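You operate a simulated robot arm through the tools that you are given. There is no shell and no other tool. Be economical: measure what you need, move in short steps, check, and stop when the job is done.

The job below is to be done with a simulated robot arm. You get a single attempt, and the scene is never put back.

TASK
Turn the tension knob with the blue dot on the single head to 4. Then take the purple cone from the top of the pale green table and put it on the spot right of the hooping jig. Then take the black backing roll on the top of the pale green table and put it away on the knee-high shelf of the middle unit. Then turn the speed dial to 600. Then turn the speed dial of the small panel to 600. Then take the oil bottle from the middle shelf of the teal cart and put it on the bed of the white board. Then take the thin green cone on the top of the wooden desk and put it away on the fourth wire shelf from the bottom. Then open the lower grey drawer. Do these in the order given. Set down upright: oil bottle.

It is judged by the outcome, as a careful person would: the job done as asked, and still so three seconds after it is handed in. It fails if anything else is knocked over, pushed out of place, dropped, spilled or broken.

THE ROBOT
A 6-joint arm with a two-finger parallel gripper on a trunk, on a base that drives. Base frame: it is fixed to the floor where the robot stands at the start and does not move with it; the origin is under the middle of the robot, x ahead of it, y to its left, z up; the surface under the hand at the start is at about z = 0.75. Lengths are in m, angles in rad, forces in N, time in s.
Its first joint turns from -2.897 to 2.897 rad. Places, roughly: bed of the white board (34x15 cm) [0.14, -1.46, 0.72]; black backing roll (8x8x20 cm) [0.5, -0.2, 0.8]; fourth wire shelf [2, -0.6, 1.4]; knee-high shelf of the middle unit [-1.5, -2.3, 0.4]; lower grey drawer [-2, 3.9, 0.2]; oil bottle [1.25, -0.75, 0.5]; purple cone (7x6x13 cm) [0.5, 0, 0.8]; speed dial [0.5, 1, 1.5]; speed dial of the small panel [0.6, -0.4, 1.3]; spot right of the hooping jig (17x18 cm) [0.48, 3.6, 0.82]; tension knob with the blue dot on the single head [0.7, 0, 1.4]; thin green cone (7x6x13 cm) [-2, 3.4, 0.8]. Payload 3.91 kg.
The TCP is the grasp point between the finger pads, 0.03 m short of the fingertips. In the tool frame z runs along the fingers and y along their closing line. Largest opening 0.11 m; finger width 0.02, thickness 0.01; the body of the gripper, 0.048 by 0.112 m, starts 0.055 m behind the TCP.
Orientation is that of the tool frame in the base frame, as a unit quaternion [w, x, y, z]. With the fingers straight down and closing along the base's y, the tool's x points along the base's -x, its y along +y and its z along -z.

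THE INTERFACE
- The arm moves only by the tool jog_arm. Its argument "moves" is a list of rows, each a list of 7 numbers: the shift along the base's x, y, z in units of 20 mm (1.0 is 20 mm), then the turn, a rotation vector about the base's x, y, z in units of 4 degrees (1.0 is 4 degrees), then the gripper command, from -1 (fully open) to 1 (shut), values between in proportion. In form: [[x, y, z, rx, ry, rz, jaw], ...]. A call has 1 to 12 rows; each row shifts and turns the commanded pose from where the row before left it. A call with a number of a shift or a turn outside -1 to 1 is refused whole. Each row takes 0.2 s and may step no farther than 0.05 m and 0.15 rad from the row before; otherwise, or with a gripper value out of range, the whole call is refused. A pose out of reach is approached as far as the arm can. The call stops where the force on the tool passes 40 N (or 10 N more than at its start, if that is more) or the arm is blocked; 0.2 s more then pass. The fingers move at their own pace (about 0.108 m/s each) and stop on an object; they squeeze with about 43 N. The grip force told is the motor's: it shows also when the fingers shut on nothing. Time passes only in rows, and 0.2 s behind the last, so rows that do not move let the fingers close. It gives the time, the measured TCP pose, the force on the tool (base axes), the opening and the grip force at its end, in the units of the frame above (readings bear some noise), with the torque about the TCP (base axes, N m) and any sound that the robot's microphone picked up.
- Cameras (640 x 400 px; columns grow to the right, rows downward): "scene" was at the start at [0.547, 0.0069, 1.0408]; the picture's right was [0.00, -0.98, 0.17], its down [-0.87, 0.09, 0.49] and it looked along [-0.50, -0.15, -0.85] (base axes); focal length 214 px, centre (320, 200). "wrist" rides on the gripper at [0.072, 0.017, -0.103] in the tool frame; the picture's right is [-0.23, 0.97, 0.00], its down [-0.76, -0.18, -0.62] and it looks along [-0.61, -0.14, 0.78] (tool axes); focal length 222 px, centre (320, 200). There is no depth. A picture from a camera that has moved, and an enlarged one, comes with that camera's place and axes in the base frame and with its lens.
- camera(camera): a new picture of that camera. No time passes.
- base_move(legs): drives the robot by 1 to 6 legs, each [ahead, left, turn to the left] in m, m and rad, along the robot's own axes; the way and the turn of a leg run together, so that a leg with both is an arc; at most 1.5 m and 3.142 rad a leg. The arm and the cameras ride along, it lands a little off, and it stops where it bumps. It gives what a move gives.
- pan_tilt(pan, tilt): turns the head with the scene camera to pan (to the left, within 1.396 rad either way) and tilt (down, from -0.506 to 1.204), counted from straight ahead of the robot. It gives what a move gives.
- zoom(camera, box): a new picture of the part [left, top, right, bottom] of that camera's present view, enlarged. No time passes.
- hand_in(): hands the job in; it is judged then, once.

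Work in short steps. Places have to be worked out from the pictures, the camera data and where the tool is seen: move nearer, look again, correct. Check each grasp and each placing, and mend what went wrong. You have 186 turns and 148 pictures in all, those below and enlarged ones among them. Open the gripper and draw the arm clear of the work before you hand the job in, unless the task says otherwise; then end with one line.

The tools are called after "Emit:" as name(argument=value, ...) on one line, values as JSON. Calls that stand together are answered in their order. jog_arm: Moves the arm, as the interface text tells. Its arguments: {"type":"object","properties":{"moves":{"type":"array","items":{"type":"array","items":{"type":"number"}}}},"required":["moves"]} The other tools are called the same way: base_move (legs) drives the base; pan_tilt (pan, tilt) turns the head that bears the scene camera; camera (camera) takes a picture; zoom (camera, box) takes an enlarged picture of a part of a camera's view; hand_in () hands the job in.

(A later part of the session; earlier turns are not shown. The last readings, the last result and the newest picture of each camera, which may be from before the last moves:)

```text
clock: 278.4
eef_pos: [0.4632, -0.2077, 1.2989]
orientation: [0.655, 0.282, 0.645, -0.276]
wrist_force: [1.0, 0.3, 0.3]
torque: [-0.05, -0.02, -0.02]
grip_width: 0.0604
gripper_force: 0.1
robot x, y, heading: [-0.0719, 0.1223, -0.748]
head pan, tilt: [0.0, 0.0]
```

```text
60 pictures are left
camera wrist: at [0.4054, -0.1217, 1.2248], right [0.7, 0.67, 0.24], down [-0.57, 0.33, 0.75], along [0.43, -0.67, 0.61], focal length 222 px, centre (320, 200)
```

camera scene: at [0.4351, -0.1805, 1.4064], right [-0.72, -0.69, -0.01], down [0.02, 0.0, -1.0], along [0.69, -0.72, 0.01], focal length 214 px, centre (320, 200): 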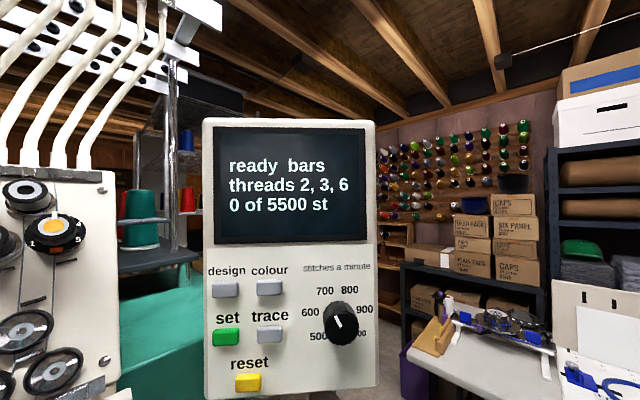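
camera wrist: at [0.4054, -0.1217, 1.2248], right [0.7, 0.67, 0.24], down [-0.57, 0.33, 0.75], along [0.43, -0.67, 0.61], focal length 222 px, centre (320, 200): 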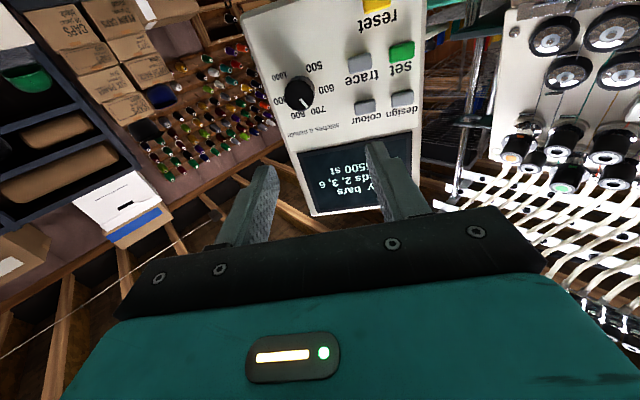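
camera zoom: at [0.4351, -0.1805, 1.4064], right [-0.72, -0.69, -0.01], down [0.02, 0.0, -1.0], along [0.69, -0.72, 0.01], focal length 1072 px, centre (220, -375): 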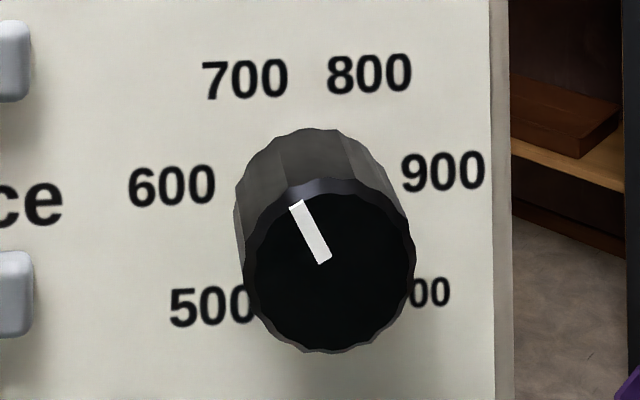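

The pointer here reads about 700 (-24°). The cap is at [0.5645, -0.3455, 1.285], 33 mm wide. I pre-roll +28° and move to 7 cm from it.

Emit:
jog_arm(moves=[[0.53, -0.87, -0.14, 0.96, -1, 0, -0.1], [0.53, -0.87, -0.14, 0.96, -1, 0, -0.1], [0.53, -0.87, -0.14, 0.96, -1, 0, -0.1], [0.53, -0.87, -0.14, 0.96, -1, 0, -0.1], [0.53, -0.87, -0.14, 0.96, -1, 0, -0.1], [0, 0, 0, 0, 0, 0, -0.1]])

Emit:
camera(camera="wrist")

```text
clock: 279.8
eef_pos: [0.5161, -0.2961, 1.285]
orientation: [0.7, 0.43, 0.559, -0.111]
wrist_force: [-0.3, 0.3, -0.3]
torque: [0.0, -0.01, 0.0]
grip_width: 0.0605
gripper_force: 0.1
robot x, y, heading: [-0.0784, 0.1214, -0.745]
head pan, tilt: [0.0, 0.0]
```

```text
59 pictures are left
camera wrist: at [0.4814, -0.1872, 1.2282], right [0.54, 0.52, 0.67], down [-0.81, 0.1, 0.58], along [0.23, -0.85, 0.47], focal length 222 px, centre (320, 200)
```

wrist: 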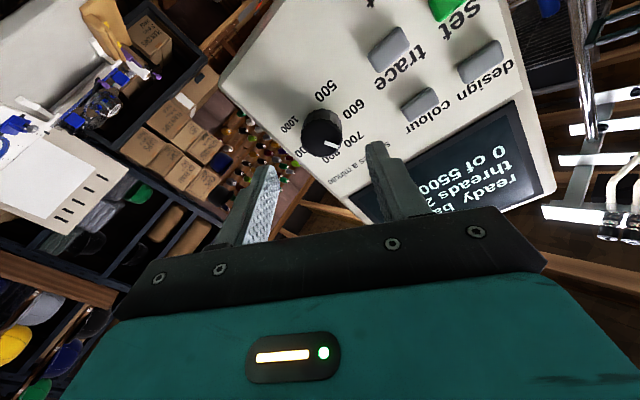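

Aligned. I advance and close gently.

Emit:
jog_arm(moves=[[0.62, -0.65, 0, 0, 0, 0, -0.1], [0.62, -0.65, 0, 0, 0, 0, -0.1], [0.6, -0.63, 0, 0, 0, 0, -0.1], [0, 0, 0, 0, 0, 0, 0.2], [0, 0, 0, 0, 0, 0, 0.35], [0, 0, 0, 0, 0, 0, 1], [0, 0, 0, 0, 0, 0, 1]])

Emit:
zoom(camera="wrist", box=[200, 80, 440, 230])

```text
clock: 281.4
eef_pos: [0.5535, -0.3336, 1.2849]
orientation: [0.7, 0.43, 0.559, -0.112]
wrist_force: [13.1, -0.1, 14.6]
torque: [-0.38, -0.39, 1.06]
grip_width: 0.035
gripper_force: 44.6
robot x, y, heading: [-0.0726, 0.1222, -0.749]
head pan, tilt: [0.0, 0.0]
```

```text
2.67 times, centred on (320, 155) of wrist
camera zoom: at [0.519, -0.2247, 1.2286], right [0.54, 0.52, 0.66], down [-0.81, 0.1, 0.58], along [0.23, -0.85, 0.47], focal length 592 px, centre (320, 320)
```

zoom: 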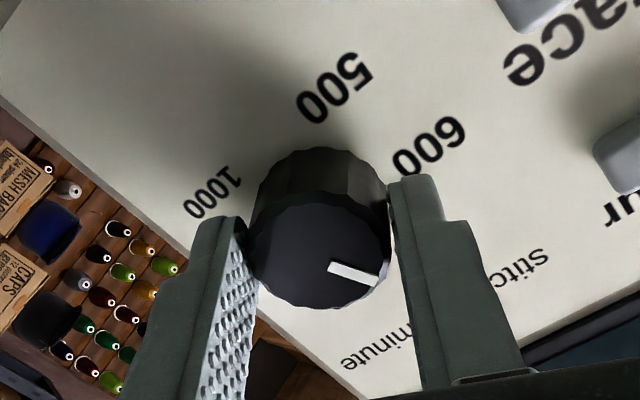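

Gripped. I relieve the side load and turn anticlockwise.

Emit:
jog_arm(moves=[[0.03, 0, 0.035, 0, 0, 0, 1], [0, 0, 0, -0.46, 0.48, 0, 1], [0, 0, 0, -0.46, 0.48, 0, 1], [0, 0, 0, -0.46, 0.48, 0, 1], [0, 0, 0, -0.46, 0.48, 0, 1], [0, 0, 0, -0.46, 0.48, 0, 1], [0, 0, 0, -0.46, 0.48, 0, 1], [0, 0, 0, -0.46, 0.48, 0, 1], [0, 0, 0, -0.46, 0.48, 0, 1], [0, 0, 0, -0.46, 0.48, 0, 1], [0, 0, 0, -0.46, 0.48, 0, 1]])

```text
clock: 283.8
eef_pos: [0.5547, -0.3325, 1.2845]
orientation: [0.658, 0.287, 0.642, -0.269]
wrist_force: [11.8, 3.3, 4.9]
torque: [-0.24, -0.27, 1.0]
grip_width: 0.0351
gripper_force: 45.1
robot x, y, heading: [-0.0742, 0.1211, -0.75]
head pan, tilt: [0.0, 0.0]
```

27° turned; 29° more.

Emit:
jog_arm(moves=[[0.02, 0, 0.01, -0.46, 0.48, 0, 1], [0, 0, 0, -0.46, 0.48, 0, 1], [0, 0, 0, -0.46, 0.48, 0, 1], [0, 0, 0, -0.46, 0.48, 0, 1], [0, 0, 0, -0.46, 0.48, 0, 1], [0, 0, 0, -0.46, 0.48, 0, 1], [0, 0, 0, -0.46, 0.48, 0, 1], [0, 0, 0, -0.46, 0.48, 0, 1], [0, 0, 0, -0.46, 0.48, 0, 1], [0, 0, 0, -0.46, 0.48, 0, 1], [0, 0, 0, -0.46, 0.48, 0, 1]])

Emit:
zoom(camera="wrist", box=[200, 80, 440, 230])

```text
clock: 286.2
eef_pos: [0.5528, -0.3342, 1.2849]
orientation: [0.569, 0.114, 0.694, -0.426]
wrist_force: [-7.9, 17.8, -15.4]
torque: [0.33, 0.25, 1.11]
grip_width: 0.035
gripper_force: 45.0
robot x, y, heading: [-0.0758, 0.12, -0.747]
head pan, tilt: [0.0, 0.0]
```

```text
2.67 times, centred on (320, 155) of wrist
camera zoom: at [0.4697, -0.2724, 1.2122], right [0.7, 0.67, -0.25], down [-0.3, 0.59, 0.75], along [0.65, -0.45, 0.61], focal length 592 px, centre (320, 320)
```

zoom: 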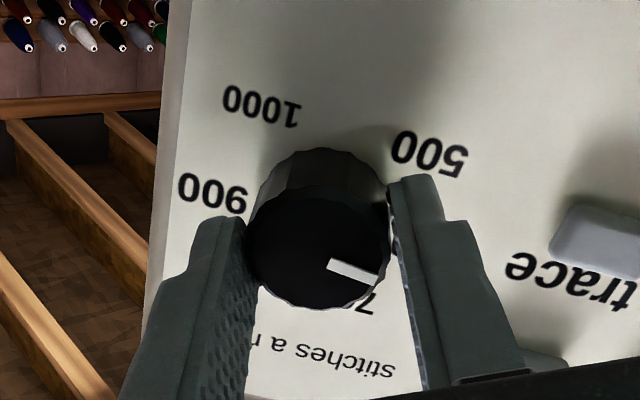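

Turned 56°. I open, back out, unroll and check.

Emit:
jog_arm(moves=[[0, 0, 0, 0, 0, 0, 0.2], [0, 0, 0, 0, 0, 0, -0.1], [-0.69, 0.72, 0, 0, 0, 0, -0.1], [-0.69, 0.72, 0, 0, 0, 0, -0.1], [-0.69, 0.72, 0, 0, 0, 0, -0.1], [-0.69, 0.72, 0, 0.96, -1, 0, -0.1], [-0.69, 0.72, 0, 0.96, -1, 0, -0.1], [-0.69, 0.72, 0, 0.96, -1, 0, -0.1], [-0.69, 0.72, 0, 0.96, -1, 0, -0.1], [-0.69, 0.72, 0, 0.96, -1, 0, -0.1], [0, 0, -1, 0, 0, 0, -0.1], [0, 0, -1, 0, 0, 0, -0.1]])

Emit:
zoom(camera="scene", box=[270, 230, 390, 310])

```text
clock: 288.8
eef_pos: [0.4426, -0.2194, 1.2458]
orientation: [0.654, 0.281, 0.645, -0.279]
wrist_force: [-0.3, 0.6, 0.4]
torque: [-0.01, 0.01, -0.03]
grip_width: 0.0607
gripper_force: 0.1
robot x, y, heading: [-0.0758, 0.1197, -0.749]
head pan, tilt: [0.0, 0.0]
```

```text
5.00 times, centred on (330, 270) of scene
camera zoom: at [0.4155, -0.1902, 1.3543], right [-0.72, -0.69, -0.01], down [0.01, 0.0, -1.0], along [0.69, -0.72, 0.01], focal length 1072 px, centre (270, -150)
```

zoom: 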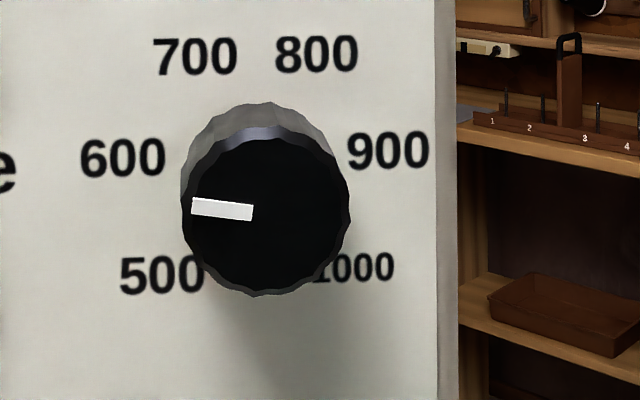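

The pointer is on 600. Next the oil bottle: I back away and drive round to look at the teal cart from the aisle on the right.

Emit:
base_move(legs=[[-0.293, -0.272, 0], [0.595, -0.567, 0], [0, 0, 0.749]])

Emit:
pan_tilt(pan=0, tilt=0.45)

Emit:
camera(camera="scene")

```text
clock: 297.3
eef_pos: [0.1961, -0.5838, 1.2443]
orientation: [0.71, 0.014, 0.704, -0.01]
wrist_force: [0.4, 0.5, 0.2]
torque: [0.01, 0.01, -0.01]
grip_width: 0.0603
gripper_force: 0.1
robot x, y, heading: [-0.4057, -0.7044, 0.035]
head pan, tilt: [0.0, 0.0]
```

```text
clock: 298.2
eef_pos: [0.1961, -0.5839, 1.2438]
orientation: [0.71, 0.015, 0.704, -0.011]
wrist_force: [-0.3, 0.1, 0.4]
torque: [0.03, 0.03, -0.04]
grip_width: 0.0607
gripper_force: 0.1
robot x, y, heading: [-0.4103, -0.703, 0.032]
head pan, tilt: [0.0, 0.45]
```

```text
55 pictures are left
camera scene: at [0.1582, -0.5847, 1.3114], right [-0.04, -1.0, -0.01], down [-0.43, 0.02, -0.9], along [0.9, -0.03, -0.43], focal length 214 px, centre (320, 200)
```

scene: 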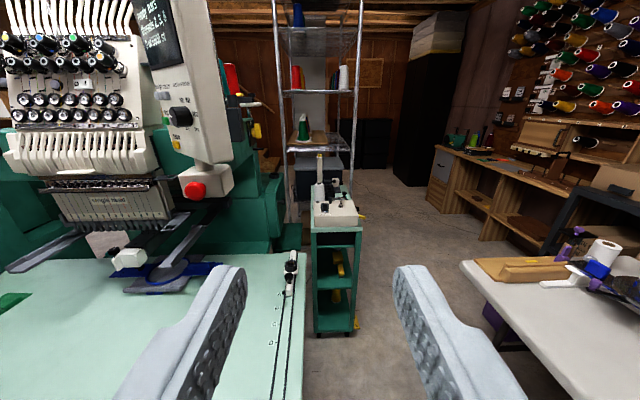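

Emit:
zoom(camera="scene", box=[280, 190, 400, 345])

```text
2.58 times, centred on (340, 268) of scene
camera zoom: at [0.1582, -0.5847, 1.3114], right [-0.04, -1.0, -0.01], down [-0.43, 0.02, -0.9], along [0.9, -0.03, -0.43], focal length 554 px, centre (268, 26)
```

zoom: 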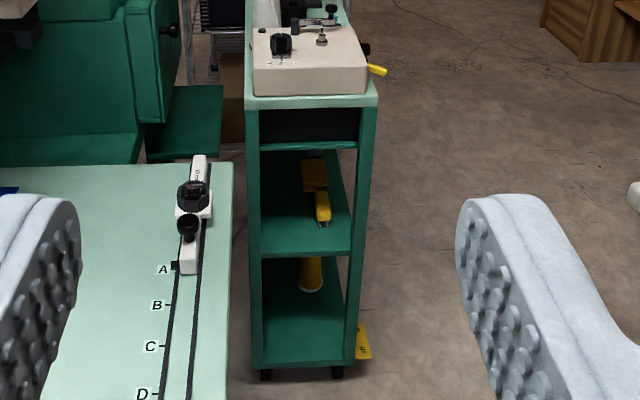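

The cart's front is at x ≈ 0.95, y -0.6 to -0.79. The bottle should be near its right (-y) side. I shift the hand right, drive up the aisle and pan left to look into the cart's side.

Emit:
jog_arm(moves=[[0, -1, 0, 0, 0, 0, -0.5], [0, -1, 0, 0, 0, 0, -0.5], [0, -1, 0, 0, 0, 0, -0.5], [0, -1, 0, 0, 0, 0, -0.5], [0, -1, 0, 0, 0, 0, -0.5], [0, -1, 0, 0, 0, 0, -0.5], [0, -1, 0, 0, 0, 0, -0.5], [0, -1, 0, 0, 0, 0, -0.5], [0, -1, 0, 0, 0, 0, -0.5], [0, -1, 0, 0, 0, 0, -0.5], [0, -1, 0, 0, 0, 0, -0.5], [0, -1, 0, 0, 0, 0, -0.5]])

Emit:
base_move(legs=[[0.05, -0.17, -0.032], [0.7, 0, 0]])

Emit:
pan_tilt(pan=0.9, tilt=0.7)

Emit:
camera(camera="scene")

```text
clock: 300.8
eef_pos: [0.1958, -0.8038, 1.243]
orientation: [0.71, 0.014, 0.704, -0.01]
wrist_force: [-0.6, 1.2, -0.5]
torque: [0.01, 0.02, 0.0]
grip_width: 0.0824
gripper_force: 0.1
out of reach, approached as far as the arm can: row 7, 8, 9
robot x, y, heading: [-0.4065, -0.6993, 0.026]
head pan, tilt: [0.0, 0.45]
```

```text
clock: 305.7
eef_pos: [0.938, -0.9983, 1.2434]
orientation: [0.71, 0.027, 0.703, -0.022]
wrist_force: [0.5, 0.1, 0.4]
torque: [-0.01, 0.04, -0.02]
grip_width: 0.0826
gripper_force: 0.0
robot x, y, heading: [0.3326, -0.8767, -0.011]
head pan, tilt: [0.0, 0.45]
```

```text
clock: 306.9
eef_pos: [0.9373, -0.9971, 1.245]
orientation: [0.71, 0.027, 0.703, -0.023]
wrist_force: [-0.5, 0.0, 0.6]
torque: [-0.03, 0.02, -0.02]
grip_width: 0.0826
gripper_force: 0.1
robot x, y, heading: [0.3353, -0.8777, -0.006]
head pan, tilt: [0.901, 0.7]
```

```text
53 pictures are left
camera scene: at [0.8665, -0.928, 1.2887], right [0.74, -0.68, 0.0], down [-0.43, -0.47, -0.77], along [0.52, 0.57, -0.64], focal length 214 px, centre (320, 200)
```

scene: 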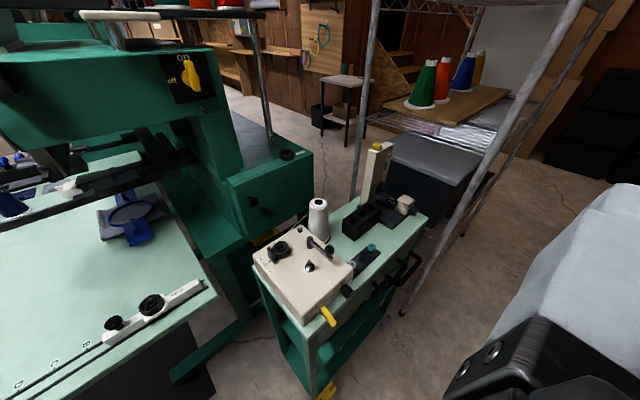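

I need a lower view. I pitch the hand 45° down and swing it left toward the cart's open side, lowering as I go.

Emit:
jog_arm(moves=[[0, 0, -1, 0, 1, 0, -0.5], [0, 0, -1, 0, 1, 0, -0.5], [0, 0, -1, 0, 1, 0, -0.5], [0, 0, -1, 0, 1, 0, -0.5], [0, 0, -1, 0, 1, 0, -0.5], [0, 0, -1, 0, 1, 0, -0.5], [0, 0, -1, 0, 1, 0, -0.5], [0, 0, -1, 0, 1, 0, -0.5], [0, 0, -1, 0, 0, 0, -0.5], [0, 0, -1, 0, 0, 1, -0.5], [0, 0, -1, 0, 0, 1, -0.5], [0, 0, -1, 0, 0, 1, -0.5]])

Emit:
jog_arm(moves=[[0, 0, 0, 0, 0, 1, -0.5], [0, 0, 0, 0, 0, 1, -0.5], [0, 0, 0, 0, 0, 1, -0.5], [0, 0, 0, 0, 0, 1, -0.5], [0, 0, 0, 0, 0, 1, -0.5], [0, 0, 0, 0, 0, 1, -0.5], [0, 0, 0, 0, 0, 1, -0.5], [0, 0, 0, 0, 0, 1, -0.5], [0, 0, 0, 0, 0, 1, -0.5], [0, 0, 0, 0, 0, 1, -0.5], [0, 0, 0, 0, 0, 1, -0.5], [0, 0, 0, 0, 0, 1, -0.5]])

Emit:
pan_tilt(pan=0, tilt=0)

Emit:
camera(camera="scene")

```text
clock: 309.5
eef_pos: [0.9395, -0.9992, 1.0035]
orientation: [0.489, -0.073, 0.869, 0.023]
wrist_force: [0.2, 0.4, -0.3]
torque: [0.05, -0.02, 0.0]
grip_width: 0.0826
gripper_force: 0.1
robot x, y, heading: [0.3329, -0.8794, -0.008]
head pan, tilt: [0.901, 0.7]
```

```text
clock: 312.1
eef_pos: [0.938, -0.9983, 1.0044]
orientation: [0.438, -0.419, 0.765, 0.219]
wrist_force: [-0.2, -0.2, 1.1]
torque: [-0.02, 0.02, 0.0]
grip_width: 0.0824
gripper_force: 0.0
robot x, y, heading: [0.3344, -0.8785, -0.007]
head pan, tilt: [0.901, 0.7]
```

```text
clock: 313.3
eef_pos: [0.9374, -0.9979, 1.0027]
orientation: [0.438, -0.418, 0.765, 0.219]
wrist_force: [-0.8, -0.3, -0.5]
torque: [-0.02, -0.01, 0.03]
grip_width: 0.0826
gripper_force: 0.1
robot x, y, heading: [0.3353, -0.8765, -0.007]
head pan, tilt: [0.0, 0.0]
```

```text
52 pictures are left
camera scene: at [0.9487, -0.9781, 1.1171], right [0.83, -0.55, 0.03], down [-0.27, -0.45, -0.85], along [0.49, 0.7, -0.52], focal length 214 px, centre (320, 200)
```

scene: 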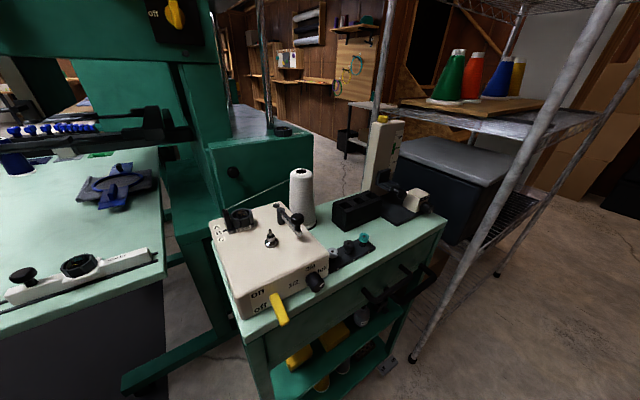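

Emit:
zoom(camera="scene", box=[256, 290, 416, 400])

```text
3.64 times, centred on (336, 345) of scene
camera zoom: at [0.9487, -0.9781, 1.1171], right [0.83, -0.55, 0.03], down [-0.27, -0.45, -0.85], along [0.49, 0.7, -0.52], focal length 780 px, centre (262, -327)
```

zoom: 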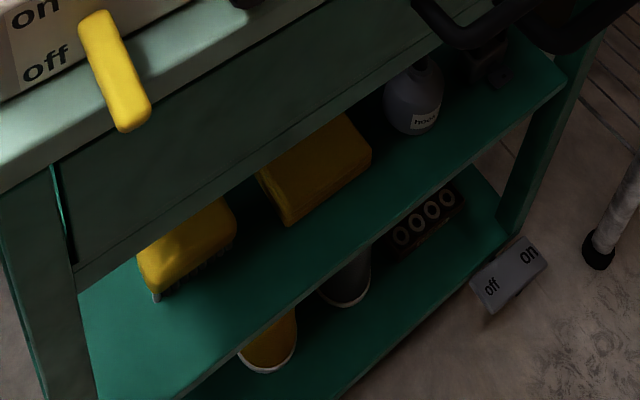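

The grey oil bottle stands on the middle shelf near [1.26, -0.76], under an apron whose lower edge is at about z = 0.63. I drive a little forward, and lower and yaw the hand for a closer look.

Emit:
base_move(legs=[[0.22, 0, 0]])

Emit:
jog_arm(moves=[[0, -0.3, -1, 0, 0, 1, -0.5], [0, -0.3, -1, 0, 0, 1, -0.5], [0, -0.3, -1, 0, 0, 1, -0.5], [0, -0.3, -1, 0, 0, 1, -0.5], [0, -0.3, -1, 0, 0, 1, -0.5], [0, -0.3, -1, 0, 0, 0, -0.5], [0, 0, -1, 0, 0, 0, -0.5], [0, 0, -1, 0, 0, 0, -0.5], [0, 0, -1, 0, 0, 0, -0.5], [0, 0, -1, 0, 0, 0, -0.5]])

Emit:
camera(camera="scene")

```text
clock: 315.0
eef_pos: [1.1561, -1.0008, 1.004]
orientation: [0.437, -0.418, 0.766, 0.218]
wrist_force: [-0.2, 0.1, -0.1]
torque: [-0.01, -0.01, -0.03]
grip_width: 0.0825
gripper_force: 0.1
robot x, y, heading: [0.5539, -0.8786, -0.008]
head pan, tilt: [0.0, 0.0]
```

```text
clock: 317.2
eef_pos: [1.1582, -1.0388, 0.8035]
orientation: [0.393, -0.545, 0.681, 0.292]
wrist_force: [-0.1, -0.6, 0.0]
torque: [0.0, 0.0, 0.0]
grip_width: 0.0825
gripper_force: 0.2
robot x, y, heading: [0.5568, -0.8772, -0.009]
head pan, tilt: [0.0, 0.0]
```

```text
50 pictures are left
camera scene: at [1.1595, -1.0161, 0.9173], right [0.97, -0.24, 0.03], down [-0.1, -0.51, -0.85], along [0.22, 0.83, -0.52], focal length 214 px, centre (320, 200)
```

scene: 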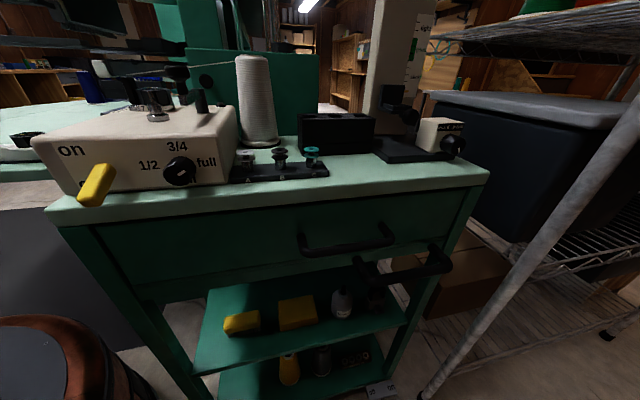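

The bottle is under the drawer apron, lower than I thought. I lower further for a better line of sight.

Emit:
jog_arm(moves=[[0.5, 0, -1, 0, 0, 0, -0.5], [0.5, 0, -1, 0, 0, 0, -0.5], [0.5, 0, -1, 0, 0, 0, -0.5], [0.5, 0, -1, 0, 0, 0, -0.5], [0.5, 0, -1, 0, 0, 0, -0.5], [0.5, 0, -1, 0, 0, 0, -0.5], [0.5, 0, -1, 0, 0, 0, -0.5], [0.5, 0, -1, 0, 0, 0, -0.5], [0.5, 0, -1, 0, 0, 0, -0.5], [0.5, 0, -1, 0, 0, 0, -0.5]])

Emit:
camera(camera="scene")

```text
clock: 319.4
eef_pos: [1.2566, -1.0375, 0.601]
orientation: [0.393, -0.545, 0.681, 0.291]
wrist_force: [0.4, 0.3, -0.1]
torque: [0.01, 0.0, -0.02]
grip_width: 0.0821
gripper_force: 0.0
robot x, y, heading: [0.5551, -0.8787, -0.007]
head pan, tilt: [0.0, 0.0]
```

```text
49 pictures are left
camera scene: at [1.26, -1.0153, 0.7159], right [0.97, -0.24, 0.03], down [-0.1, -0.51, -0.85], along [0.22, 0.82, -0.52], focal length 214 px, centre (320, 200)
```

scene: 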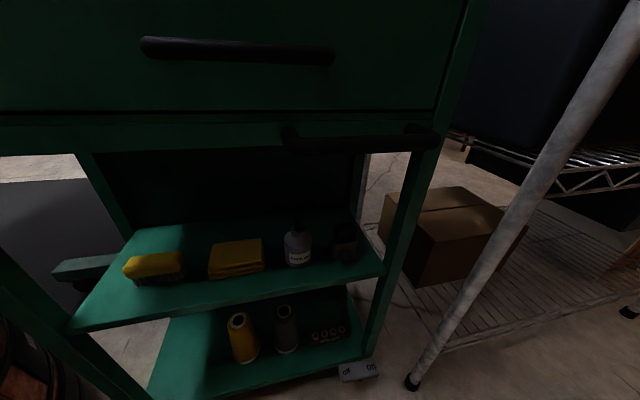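

Emit:
zoom(camera="scene", box=[240, 200, 368, 280])

```text
5.00 times, centred on (304, 240) of scene
camera zoom: at [1.26, -1.0153, 0.7159], right [0.97, -0.24, 0.03], down [-0.1, -0.51, -0.85], along [0.22, 0.82, -0.52], focal length 1072 px, centre (400, 0)
```

zoom: 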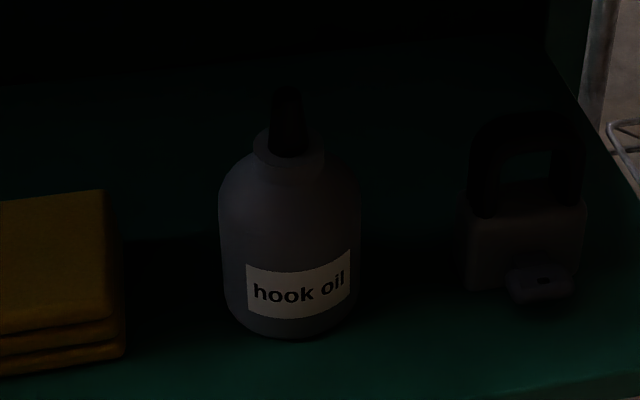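

The bottle is about 48 mm wide, 8–9 cm tall, on the shelf at z ≈ 0.434, at [1.294, -0.75]; there is 3 cm clear each side. I move to the pre-grasp point 15 cm back along the tool axis with a 68 mm opening.

Emit:
jog_arm(moves=[[0, 1, -0.3, 0, 0, 0, -0.24], [0, 1, -0.3, 0, 0, 0, -0.24], [0, 1, -0.3, 0, 0, 0, -0.24], [0, 1, -0.3, 0, 0, 0, -0.24], [0, 1, -0.3, 0, 0, 0, -0.24], [0, 1, -0.3, 0, 0, 0, -0.24], [0.1, 1, -0.3, 0, 0, 0, -0.24], [0.1, 1, -0.3, 0, 0, 0, -0.24], [0, 0, 0, 0, 0, 0, -0.24]])

Emit:
camera(camera="scene")

Emit:
camera(camera="wrist")

```text
clock: 321.4
eef_pos: [1.2606, -0.8766, 0.5563]
orientation: [0.393, -0.545, 0.681, 0.291]
wrist_force: [0.0, 0.4, 0.2]
torque: [-0.01, -0.03, 0.0]
grip_width: 0.0683
gripper_force: 0.0
robot x, y, heading: [0.5553, -0.8803, -0.01]
head pan, tilt: [0.0, 0.0]
```

```text
47 pictures are left
camera scene: at [1.2632, -0.8544, 0.6697], right [0.97, -0.24, 0.03], down [-0.1, -0.51, -0.85], along [0.22, 0.82, -0.52], focal length 214 px, centre (320, 200)
```

scene: 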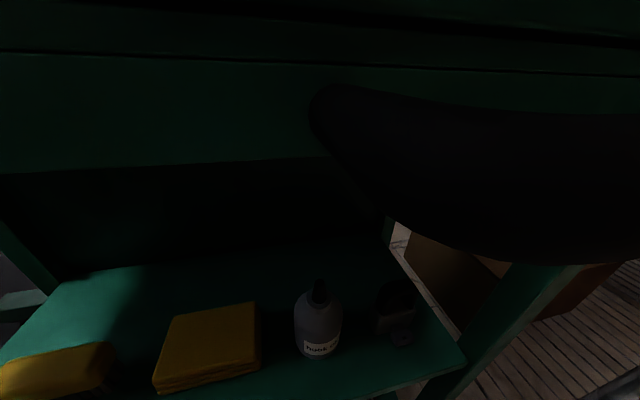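

```text
46 pictures are left
camera wrist: at [1.2138, -0.9954, 0.5479], right [-0.92, 0.35, 0.16], down [0.11, -0.17, 0.98], along [0.37, 0.92, 0.11], focal length 222 px, centre (320, 200)
```

wrist: 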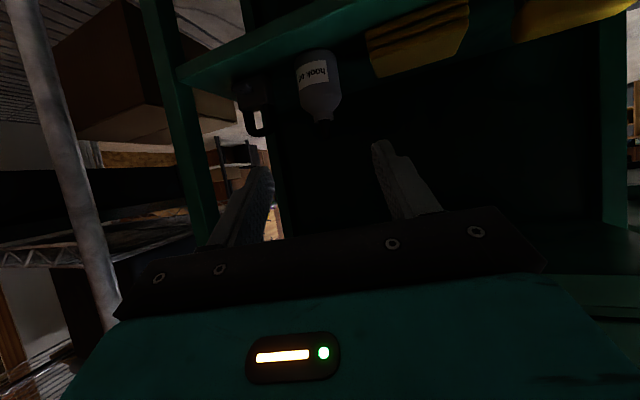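

Both views agree: the bottle's axis is at [1.295, -0.741], body middle at z ≈ 0.465, straight along the tool axis. I advance 16 cm along it.

Emit:
jog_arm(moves=[[0.22, 0.82, -0.52, 0, 0, 0, -0.24], [0.22, 0.82, -0.52, 0, 0, 0, -0.24], [0.22, 0.82, -0.52, 0, 0, 0, -0.24], [0.22, 0.82, -0.52, 0, 0, 0, -0.24], [0.22, 0.82, -0.52, 0, 0, 0, -0.24]])

Emit:
camera(camera="wrist")

```text
clock: 321.9
eef_pos: [1.2651, -0.8602, 0.5434]
orientation: [0.394, -0.543, 0.681, 0.292]
wrist_force: [-3.5, -5.8, 2.2]
torque: [0.77, -0.4, -0.12]
grip_width: 0.068
gripper_force: 0.0
robot x, y, heading: [0.5519, -0.8779, -0.012]
head pan, tilt: [0.0, 0.0]
stopped in row 2: the force on the tool passed its limit at 63 N (the readings are from after the stop); the commanded pose is now the measured one
```

```text
45 pictures are left
camera wrist: at [1.2186, -0.9783, 0.5358], right [-0.92, 0.35, 0.16], down [0.11, -0.17, 0.98], along [0.37, 0.92, 0.12], focal length 222 px, centre (320, 200)
```

wrist: 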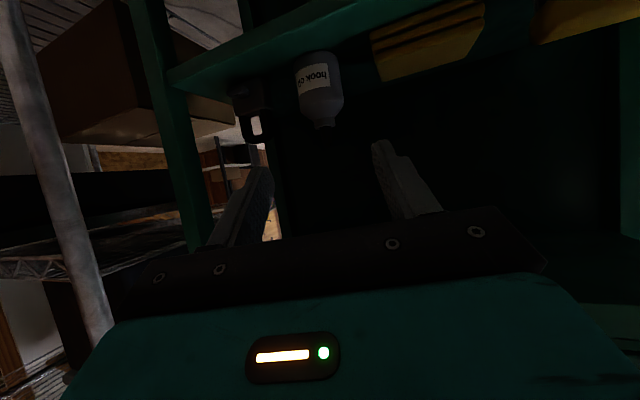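

The wrist struck a handle bar (about z = 0.67) above the hand. I back off and flatten the hand to about 12° pitch so it passes under the handles.

Emit:
jog_arm(moves=[[-0.2, -0.8, 0.3, 0, 0, 0, -0.24], [-0.2, -0.8, 0, 0, 0, 0, -0.24], [0, 0, 0, 0.966, -0.26, 0, -0.24], [0, 0, -0.5, 0.966, -0.26, 0, -0.24], [0, 0, -0.5, 0.966, -0.26, 0, -0.24], [0, 0, -0.5, 0.966, -0.26, 0, -0.24], [0, 0, -0.5, 0.72, -0.2, 0, -0.24], [0, 0, 0, 0, 0, 0, -0.24]])

Emit:
camera(camera="scene")

```text
clock: 323.7
eef_pos: [1.2576, -0.8923, 0.5096]
orientation: [0.505, -0.486, 0.608, 0.373]
wrist_force: [-0.4, -0.1, -0.1]
torque: [0.01, 0.02, -0.02]
grip_width: 0.0684
gripper_force: 0.1
robot x, y, heading: [0.5511, -0.8821, -0.008]
head pan, tilt: [0.0, 0.0]
```

```text
44 pictures are left
camera scene: at [1.2504, -0.9068, 0.6242], right [0.97, -0.25, 0.04], down [-0.02, -0.21, -0.98], along [0.25, 0.94, -0.21], focal length 214 px, centre (320, 200)
```

scene: 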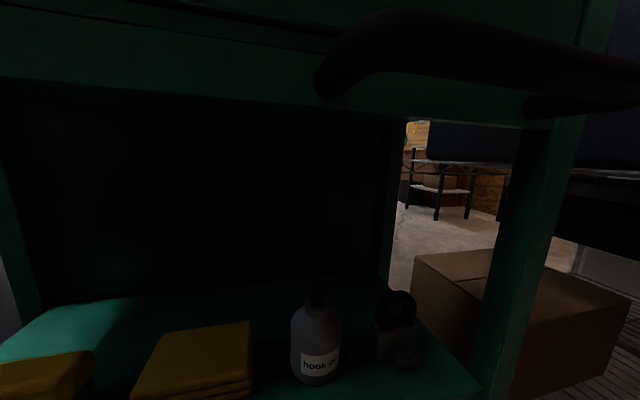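

The bottle base is at z = 0.43 and its tip at 0.51, straight ahead. I advance, watching for contact.

Emit:
jog_arm(moves=[[0.23, 0.92, -0.23, 0, 0, 0, -0.24], [0.23, 0.92, -0.23, 0, 0, 0, -0.24], [0.23, 0.92, -0.23, 0, 0, 0, -0.24], [0.23, 0.92, -0.23, 0, 0, 0, -0.24], [0.23, 0.92, -0.23, 0, 0, 0, -0.24], [0.23, 0.92, -0.23, 0, 0, 0, -0.24]])

Emit:
camera(camera="wrist")

```text
clock: 325.1
eef_pos: [1.286, -0.7806, 0.4809]
orientation: [0.505, -0.486, 0.609, 0.372]
wrist_force: [-0.2, 0.2, -0.1]
torque: [-0.03, 0.03, 0.01]
grip_width: 0.0682
gripper_force: 0.1
robot x, y, heading: [0.5526, -0.8804, -0.012]
head pan, tilt: [0.0, 0.0]
```

```text
43 pictures are left
camera wrist: at [1.2416, -0.8903, 0.4328], right [-0.94, 0.29, 0.19], down [0.03, -0.47, 0.88], along [0.35, 0.83, 0.43], focal length 222 px, centre (320, 200)
```

wrist: 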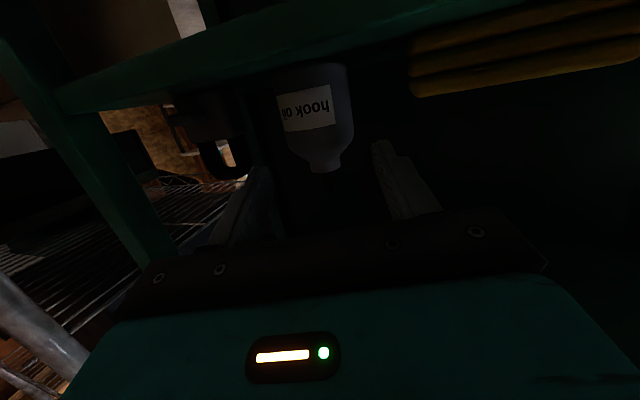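

Nearly centred. I go the last 4 cm and close.

Emit:
jog_arm(moves=[[0.3, 0.92, -0.2, 0, 0, 0, -0.24], [0.3, 0.88, -0.2, 0, 0, 0, -0.24], [0, 0, 0, 0, 0, 0, 0.1], [0, 0, 0, 0, 0, 0, 0.5], [0, 0, 0, 0, 0, 0, 1], [0, 0, 0, 0, 0, 0, 1]])

Emit:
camera(camera="wrist")

```text
clock: 326.5
eef_pos: [1.2979, -0.7444, 0.4754]
orientation: [0.505, -0.486, 0.608, 0.372]
wrist_force: [2.0, 0.6, 1.8]
torque: [0.06, -0.04, -0.02]
grip_width: 0.0476
gripper_force: 43.0
robot x, y, heading: [0.5555, -0.8772, -0.007]
head pan, tilt: [0.0, 0.0]
```

```text
42 pictures are left
camera wrist: at [1.2537, -0.8536, 0.4262], right [-0.94, 0.29, 0.18], down [0.03, -0.47, 0.88], along [0.34, 0.83, 0.43], focal length 222 px, centre (320, 200)
```

wrist: 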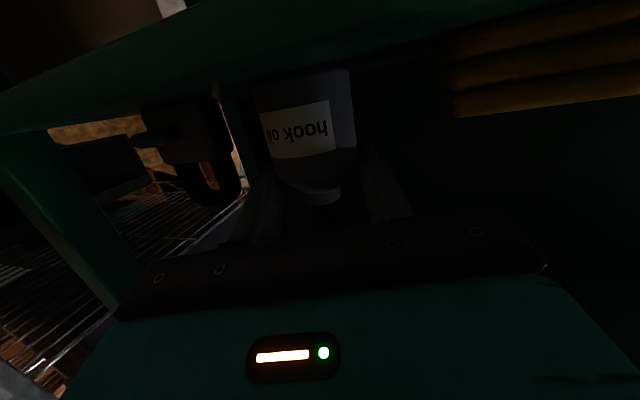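

The bottle is gripped at 47.6 mm. I lift 2.5 cm and draw straight out under the handles.

Emit:
jog_arm(moves=[[0, 0, 0.6, 0, 0, 0, 1], [0, 0, 0.6, 0, 0, 0, 1], [-0.25, -0.94, 0, 0, 0, 0, 1], [-0.25, -0.94, 0, 0, 0, 0, 1], [-0.25, -0.94, 0, 0, 0, 0, 1], [-0.25, -0.94, 0, 0, 0, 0, 1], [-0.25, -0.94, 0, 0, 0, 0, 1], [-0.25, -0.94, 0, 0, 0, 0, 1], [-0.25, -0.94, 0, 0, 0, 0, 1], [-0.25, -0.94, 0, 0, 0, 0, 1], [-0.25, -0.94, 0, 0, 0, 0, 1], [-0.25, -0.94, 0, 0, 0, 0, 1]])

Emit:
camera(camera="scene")

```text
clock: 329.1
eef_pos: [1.2479, -0.9325, 0.4994]
orientation: [0.505, -0.486, 0.608, 0.373]
wrist_force: [-0.6, 0.4, -1.1]
torque: [0.02, 0.0, 0.03]
grip_width: 0.0476
gripper_force: 43.1
robot x, y, heading: [0.5524, -0.8835, -0.005]
head pan, tilt: [0.0, 0.0]
```

```text
41 pictures are left
camera scene: at [1.2408, -0.9485, 0.6135], right [0.97, -0.25, 0.04], down [-0.02, -0.22, -0.98], along [0.25, 0.94, -0.21], focal length 214 px, centre (320, 200)
```

scene: 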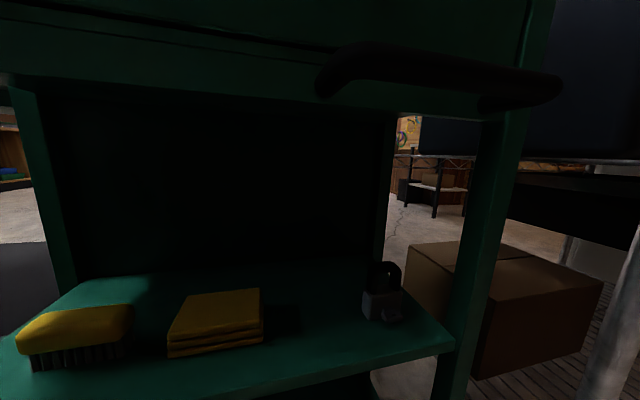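

The bottle is out. To set it on the board I need a steeper grip, so I'll stand it briefly on the near right edge of the pale green table and re-grasp from above. First I raise the hand and back along the aisle.

Emit:
jog_arm(moves=[[0, -0.5, 1, 0, 0, 0, 1], [0, -0.5, 1, 0, 0, 0, 1], [0, 0, 1, 0, 0, 0, 1], [0, 0, 1, 0, 0, 0, 1], [0, 0, 1, 0, 0, 0, 1], [0, 0, 1, 0, 0, 0, 1], [0, 0, 1, 0, 0, 0, 1], [0, 0, 1, 0, 0, 0, 1], [0, 0, 1, 0, 0, 0, 1], [0, 0, 1, 0, 0, 0, 1], [0, 0, 1, 0, 0, 0, 1], [0, 0, 1, 0, 0, 0, 1]])

Emit:
jog_arm(moves=[[0, 0, 1, 0, 0, 0, 1], [0, 0, 1, 0, 0, 0, 1], [0, 0, 1, 0, 0, 0, 1], [0, 0, 1, 0, 0, 0, 1], [0, 0, 1, 0, 0, 0, 1], [0, 0, 1, 0, 0, 0, 1], [0, 0, 1, 0, 0, 0, 1], [0, 0, 1, 0, 0, 0, 1]])

Emit:
base_move(legs=[[-0.72, 0, 0]])

Emit:
pan_tilt(pan=0, tilt=0.4)

Emit:
camera(camera="scene")

```text
clock: 331.7
eef_pos: [1.2467, -0.9539, 0.7382]
orientation: [0.505, -0.486, 0.608, 0.373]
wrist_force: [0.5, -0.5, -1.3]
torque: [0.0, 0.0, -0.01]
grip_width: 0.0477
gripper_force: 43.0
robot x, y, heading: [0.5521, -0.8802, -0.008]
head pan, tilt: [0.0, 0.0]
```

```text
clock: 333.5
eef_pos: [1.2459, -0.9531, 0.8986]
orientation: [0.504, -0.487, 0.608, 0.373]
wrist_force: [-0.5, -0.3, -1.5]
torque: [0.0, -0.04, 0.0]
grip_width: 0.0476
gripper_force: 43.4
robot x, y, heading: [0.5519, -0.8774, -0.007]
head pan, tilt: [0.0, 0.0]
```

```text
clock: 337.4
eef_pos: [0.5313, -0.9489, 0.9001]
orientation: [0.506, -0.484, 0.61, 0.371]
wrist_force: [-0.5, -0.3, -1.1]
torque: [-0.02, -0.02, -0.01]
grip_width: 0.0476
gripper_force: 42.7
robot x, y, heading: [-0.1637, -0.8681, -0.012]
head pan, tilt: [0.0, 0.0]
```

```text
clock: 338.2
eef_pos: [0.5308, -0.9477, 0.8995]
orientation: [0.505, -0.485, 0.61, 0.371]
wrist_force: [-0.1, 1.0, -1.1]
torque: [-0.01, 0.01, 0.0]
grip_width: 0.0474
gripper_force: 43.0
robot x, y, heading: [-0.1602, -0.8677, -0.018]
head pan, tilt: [0.0, 0.4]
```

```text
40 pictures are left
camera scene: at [0.5235, -0.969, 0.9778], right [0.97, -0.26, 0.04], down [-0.12, -0.56, -0.82], along [0.23, 0.78, -0.58], focal length 214 px, centre (320, 200)
```

scene: 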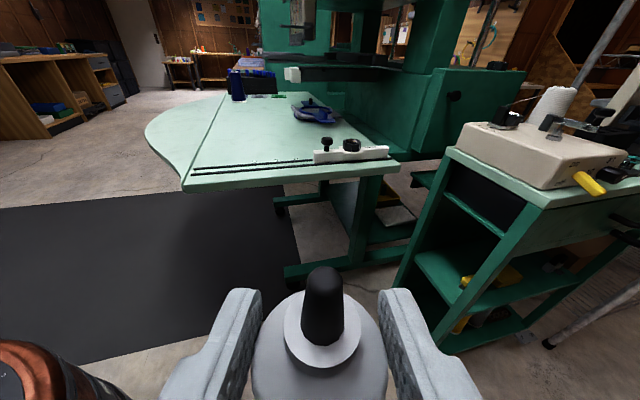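

The edge is at y = -0.556, free around x = 0.5. I sidestep the base 0.3 m left, then bring the bottle over the edge.

Emit:
base_move(legs=[[-0.02, 0.3, 0.018]])

Emit:
jog_arm(moves=[[-0.1, 1, 0, 0, 0, 0, 1], [-0.1, 1, 0, 0, 0, 0, 1], [0, 1, 0, 0, 0, 0, 1], [0, 1, -0.2, 0, 0, 0, 1], [0, 1, -0.5, 0, 0, 0, 1], [0, 0.8, -0.8, 0, 0, 0, 1], [0, 0, -1, 0, 0, 0, 1]])

Emit:
camera(camera="scene")

```text
clock: 340.3
eef_pos: [0.514, -0.6336, 0.9016]
orientation: [0.502, -0.49, 0.604, 0.377]
wrist_force: [0.6, 0.3, -1.4]
torque: [-0.01, 0.03, -0.01]
grip_width: 0.0475
gripper_force: 43.3
robot x, y, heading: [-0.1789, -0.5718, 0.008]
head pan, tilt: [0.0, 0.4]
```

```text
clock: 341.9
eef_pos: [0.5092, -0.5128, 0.8512]
orientation: [0.501, -0.492, 0.606, 0.374]
wrist_force: [-0.7, 0.0, -1.6]
torque: [0.01, 0.02, 0.0]
grip_width: 0.0475
gripper_force: 43.0
robot x, y, heading: [-0.1807, -0.5702, 0.006]
head pan, tilt: [0.0, 0.4]
```

```text
39 pictures are left
camera scene: at [0.5028, -0.5334, 0.9292], right [0.97, -0.24, 0.04], down [-0.11, -0.57, -0.81], along [0.21, 0.79, -0.58], focal length 214 px, centre (320, 200)
```

scene: 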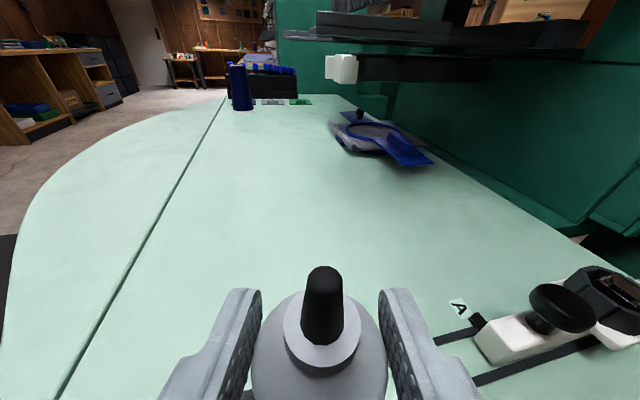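

Bottle over the table, clear of the clamp. I lower it to contact.

Emit:
jog_arm(moves=[[0, 0, -0.9, 0, 0, 0, 1], [0, 0, -0.9, 0, 0, 0, 1], [0, 0, -0.4, 0, 0, 0, 1], [0, 0, -0.2, 0, 0, 0, 1], [0, 0, -0.2, 0, 0, 0, 1], [0, 0, -0.15, 0, 0, 0, 1]])

```text
clock: 342.9
eef_pos: [0.511, -0.509, 0.8088]
orientation: [0.504, -0.493, 0.604, 0.372]
wrist_force: [2.3, -1.1, 14.5]
torque: [0.35, -0.12, -0.05]
grip_width: 0.0475
gripper_force: 42.9
robot x, y, heading: [-0.1818, -0.5722, 0.009]
head pan, tilt: [0.0, 0.4]
stopped in row 4: the force on the tool passed its limit at 44 N (the readings are from after the stop); the commanded pose is now the measured one
```

Contact. I open slowly and check that it stands.

Emit:
jog_arm(moves=[[0, 0, 0, 0, 0, 0, 0.1], [0, 0, 0, 0, 0, 0, 0], [0, 0, 0, 0, 0, 0, -0.2], [0, 0, 0, 0, 0, 0, -0.24], [-0.22, -0.9, 0.1, 0, 0, 0, -0.24], [-0.22, -0.9, 0.1, 0, 0, 0, -0.24], [-0.22, -0.9, 0.1, 0, 0, 0, -0.24], [-0.22, -0.9, 0.1, 0, 0, 0, -0.24], [-0.22, -0.9, 0.1, 0, 0, 0, -0.24]])

Emit:
camera(camera="scene")

```text
clock: 344.9
eef_pos: [0.4878, -0.5983, 0.8176]
orientation: [0.502, -0.494, 0.605, 0.372]
wrist_force: [0.4, -0.1, -0.3]
torque: [0.02, -0.02, 0.0]
grip_width: 0.0681
gripper_force: 0.1
robot x, y, heading: [-0.1791, -0.573, 0.005]
head pan, tilt: [0.0, 0.4]
```

```text
38 pictures are left
camera scene: at [0.481, -0.6189, 0.8962], right [0.97, -0.24, 0.05], down [-0.1, -0.57, -0.81], along [0.22, 0.79, -0.58], focal length 214 px, centre (320, 200)
```

scene: 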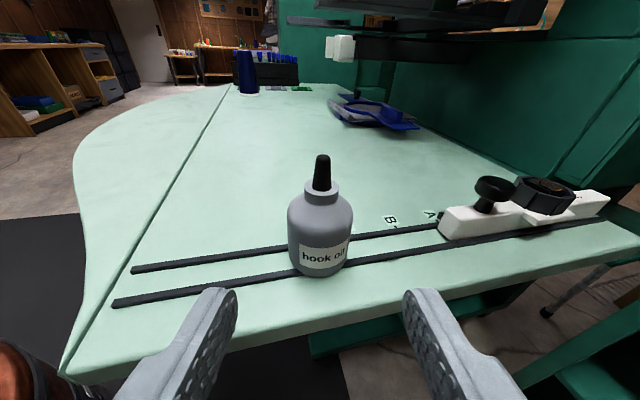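

The bottle stands upright at [0.513, -0.507], about 95 mm tall. I raise the hand, turn it straight down, and bring it above the bottle.

Emit:
jog_arm(moves=[[0, 0, 1, -0.966, 0.26, 0, -0.24], [0, 0, 1, -0.966, 0.26, 0, -0.24], [0, 0, 1, -0.966, 0.26, 0, -0.24], [0, 0, 1, -0.966, 0.26, 0, -0.24], [0, 0, 1, -0.966, 0.26, 0, -0.24], [0, 0, 1, -0.966, 0.26, 0, -0.24], [0, 0, 1, -0.966, 0.26, 0, -0.24], [0, 0, 0, -0.966, 0.26, 0, -0.24], [0, 0, 0, -0.966, 0.26, 0, -0.24], [0, 0, 0, -0.966, 0.26, 0, -0.24], [0, 0, 0, -0.966, 0.26, 0, -0.24], [0, 0, 0, -0.966, 0.26, 0, -0.24]])

Emit:
jog_arm(moves=[[0.15, 0.55, 0, -0.966, 0.26, 0, -0.24], [0.15, 0.55, 0, -0.966, 0.26, 0, -0.24], [0.15, 0.55, 0, -0.966, 0.26, 0, -0.24], [0.15, 0.55, 0, -0.966, 0.26, 0, -0.24], [0.15, 0.55, 0, -0.966, 0.26, 0, -0.24], [0.15, 0.55, 0, -0.966, 0.26, 0, -0.24], [0.15, 0.55, 0, -0.966, 0.26, 0, -0.24], [0.15, 0.55, 0, -0.58, 0.16, 0, -0.24], [0, 0, 0, 0, 0, 0, -0.24]])

Emit:
camera(camera="wrist")

```text
clock: 347.5
eef_pos: [0.4881, -0.599, 0.958]
orientation: [0.201, -0.609, 0.752, 0.156]
wrist_force: [1.0, -0.8, 0.1]
torque: [-0.02, 0.03, 0.01]
grip_width: 0.0683
gripper_force: 0.0
robot x, y, heading: [-0.1813, -0.5733, 0.007]
head pan, tilt: [0.0, 0.4]
```

```text
clock: 349.5
eef_pos: [0.5101, -0.5116, 0.9434]
orientation: [0.089, -0.621, 0.772, 0.103]
wrist_force: [0.5, 0.2, 0.1]
torque: [-0.03, -0.02, 0.02]
grip_width: 0.0683
gripper_force: 0.0
out of reach, approached as far as the arm can: row 5, 6, 7
robot x, y, heading: [-0.1775, -0.5714, 0.005]
head pan, tilt: [0.0, 0.4]
```

```text
37 pictures are left
camera wrist: at [0.477, -0.6046, 1.0243], right [-0.9, 0.41, 0.11], down [0.33, 0.51, 0.79], along [0.27, 0.75, -0.6], focal length 222 px, centre (320, 200)
```

wrist: 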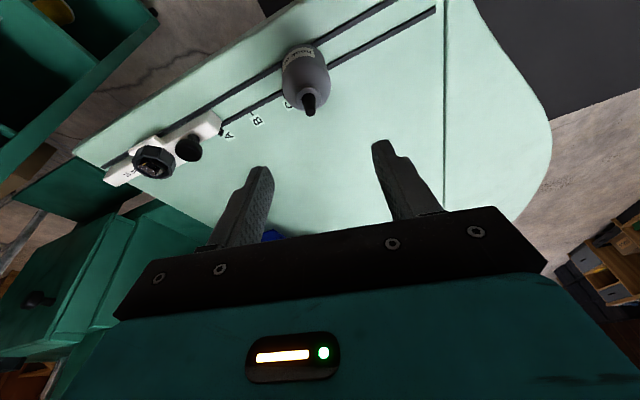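

The hand is pitched about 75°, at its wrist limit, which is steep enough. I line up and descend along the tool axis onto the bottle.

Emit:
jog_arm(moves=[[0, -0.8, -0.2, 0, 0, 0, -0.24], [0, -0.75, -0.2, 0, 0, 0, -0.24], [0.02, 0.27, -0.96, 0, 0, 0, -0.24], [0.02, 0.27, -0.96, 0, 0, 0, -0.24], [0.02, 0.27, -0.96, 0, 0, 0, -0.24], [0.02, 0.27, -0.96, 0, 0, 0, -0.24]])

Emit:
camera(camera="wrist")

```text
clock: 350.9
eef_pos: [0.5129, -0.5217, 0.8577]
orientation: [0.086, -0.621, 0.773, 0.098]
wrist_force: [-0.6, 0.6, 0.7]
torque: [-0.02, 0.01, -0.02]
grip_width: 0.0683
gripper_force: 0.2
robot x, y, heading: [-0.1806, -0.5681, 0.006]
head pan, tilt: [0.0, 0.4]
```

```text
36 pictures are left
camera wrist: at [0.4791, -0.6129, 0.94], right [-0.9, 0.42, 0.1], down [0.33, 0.52, 0.79], along [0.28, 0.74, -0.61], focal length 222 px, centre (320, 200)
```

wrist: 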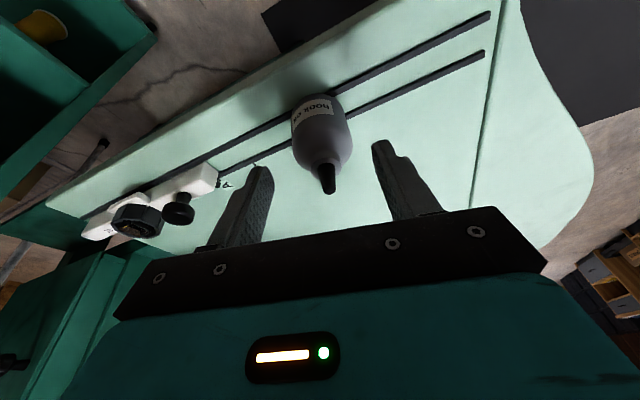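

Emit:
jog_arm(moves=[[0, 0.27, -0.96, 0, 0, 0, -0.24], [0, 0.27, -0.96, 0, 0, 0, -0.24], [0, 0.27, -0.9, 0, 0, 0, -0.24], [0, 0, 0, 0, 0, 0, 0], [0, 0, 0, 0, 0, 0, 0.5], [0, 0, 0, 0, 0, 0, 1], [0, 0, 0, 0, 0, 0, 1]])

Emit:
jog_arm(moves=[[0, 0, 1, 0, 0, 0, 1], [0, 0, 1, 0, 0, 0, 1], [0, 0, 1, 0, 0, 0, 1], [0, 0, 1, 0, 0, 0, 1], [0, 0, 1, 0, 0, 0, 1], [0, 0, 1, 0, 0, 0, 1], [0, 0, 1, 0, 0, 0, 1], [0, 0, 1, 0, 0, 0, 1], [0, 0, 1, 0, 0, 0, 1], [0, 0, 1, 0, 0, 0, 1], [0, 0, 1, 0, 0, 0, 1], [0, 0, 1, 0, 0, 0, 1]])

Emit:
camera(camera="wrist")

```text
clock: 352.5
eef_pos: [0.5111, -0.5038, 0.8023]
orientation: [0.08, -0.623, 0.773, 0.094]
wrist_force: [0.2, -0.1, 2.2]
torque: [-0.05, -0.07, -0.01]
grip_width: 0.0481
gripper_force: 42.5
robot x, y, heading: [-0.1765, -0.5686, 0.006]
head pan, tilt: [0.0, 0.4]
```

```text
clock: 355.1
eef_pos: [0.5128, -0.5048, 1.0433]
orientation: [0.091, -0.622, 0.77, 0.108]
wrist_force: [-0.1, -0.5, -0.1]
torque: [-0.03, 0.01, 0.0]
grip_width: 0.0477
gripper_force: 43.1
robot x, y, heading: [-0.1793, -0.5715, 0.008]
head pan, tilt: [0.0, 0.4]
```

```text
35 pictures are left
camera wrist: at [0.4799, -0.5984, 1.1241], right [-0.9, 0.41, 0.11], down [0.33, 0.5, 0.8], along [0.27, 0.76, -0.59], focal length 222 px, centre (320, 200)
```

wrist: 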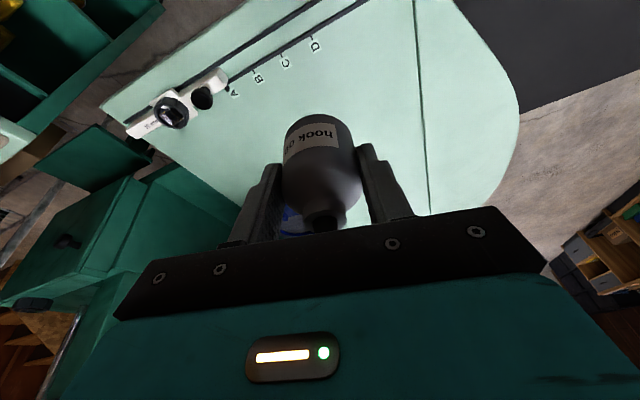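

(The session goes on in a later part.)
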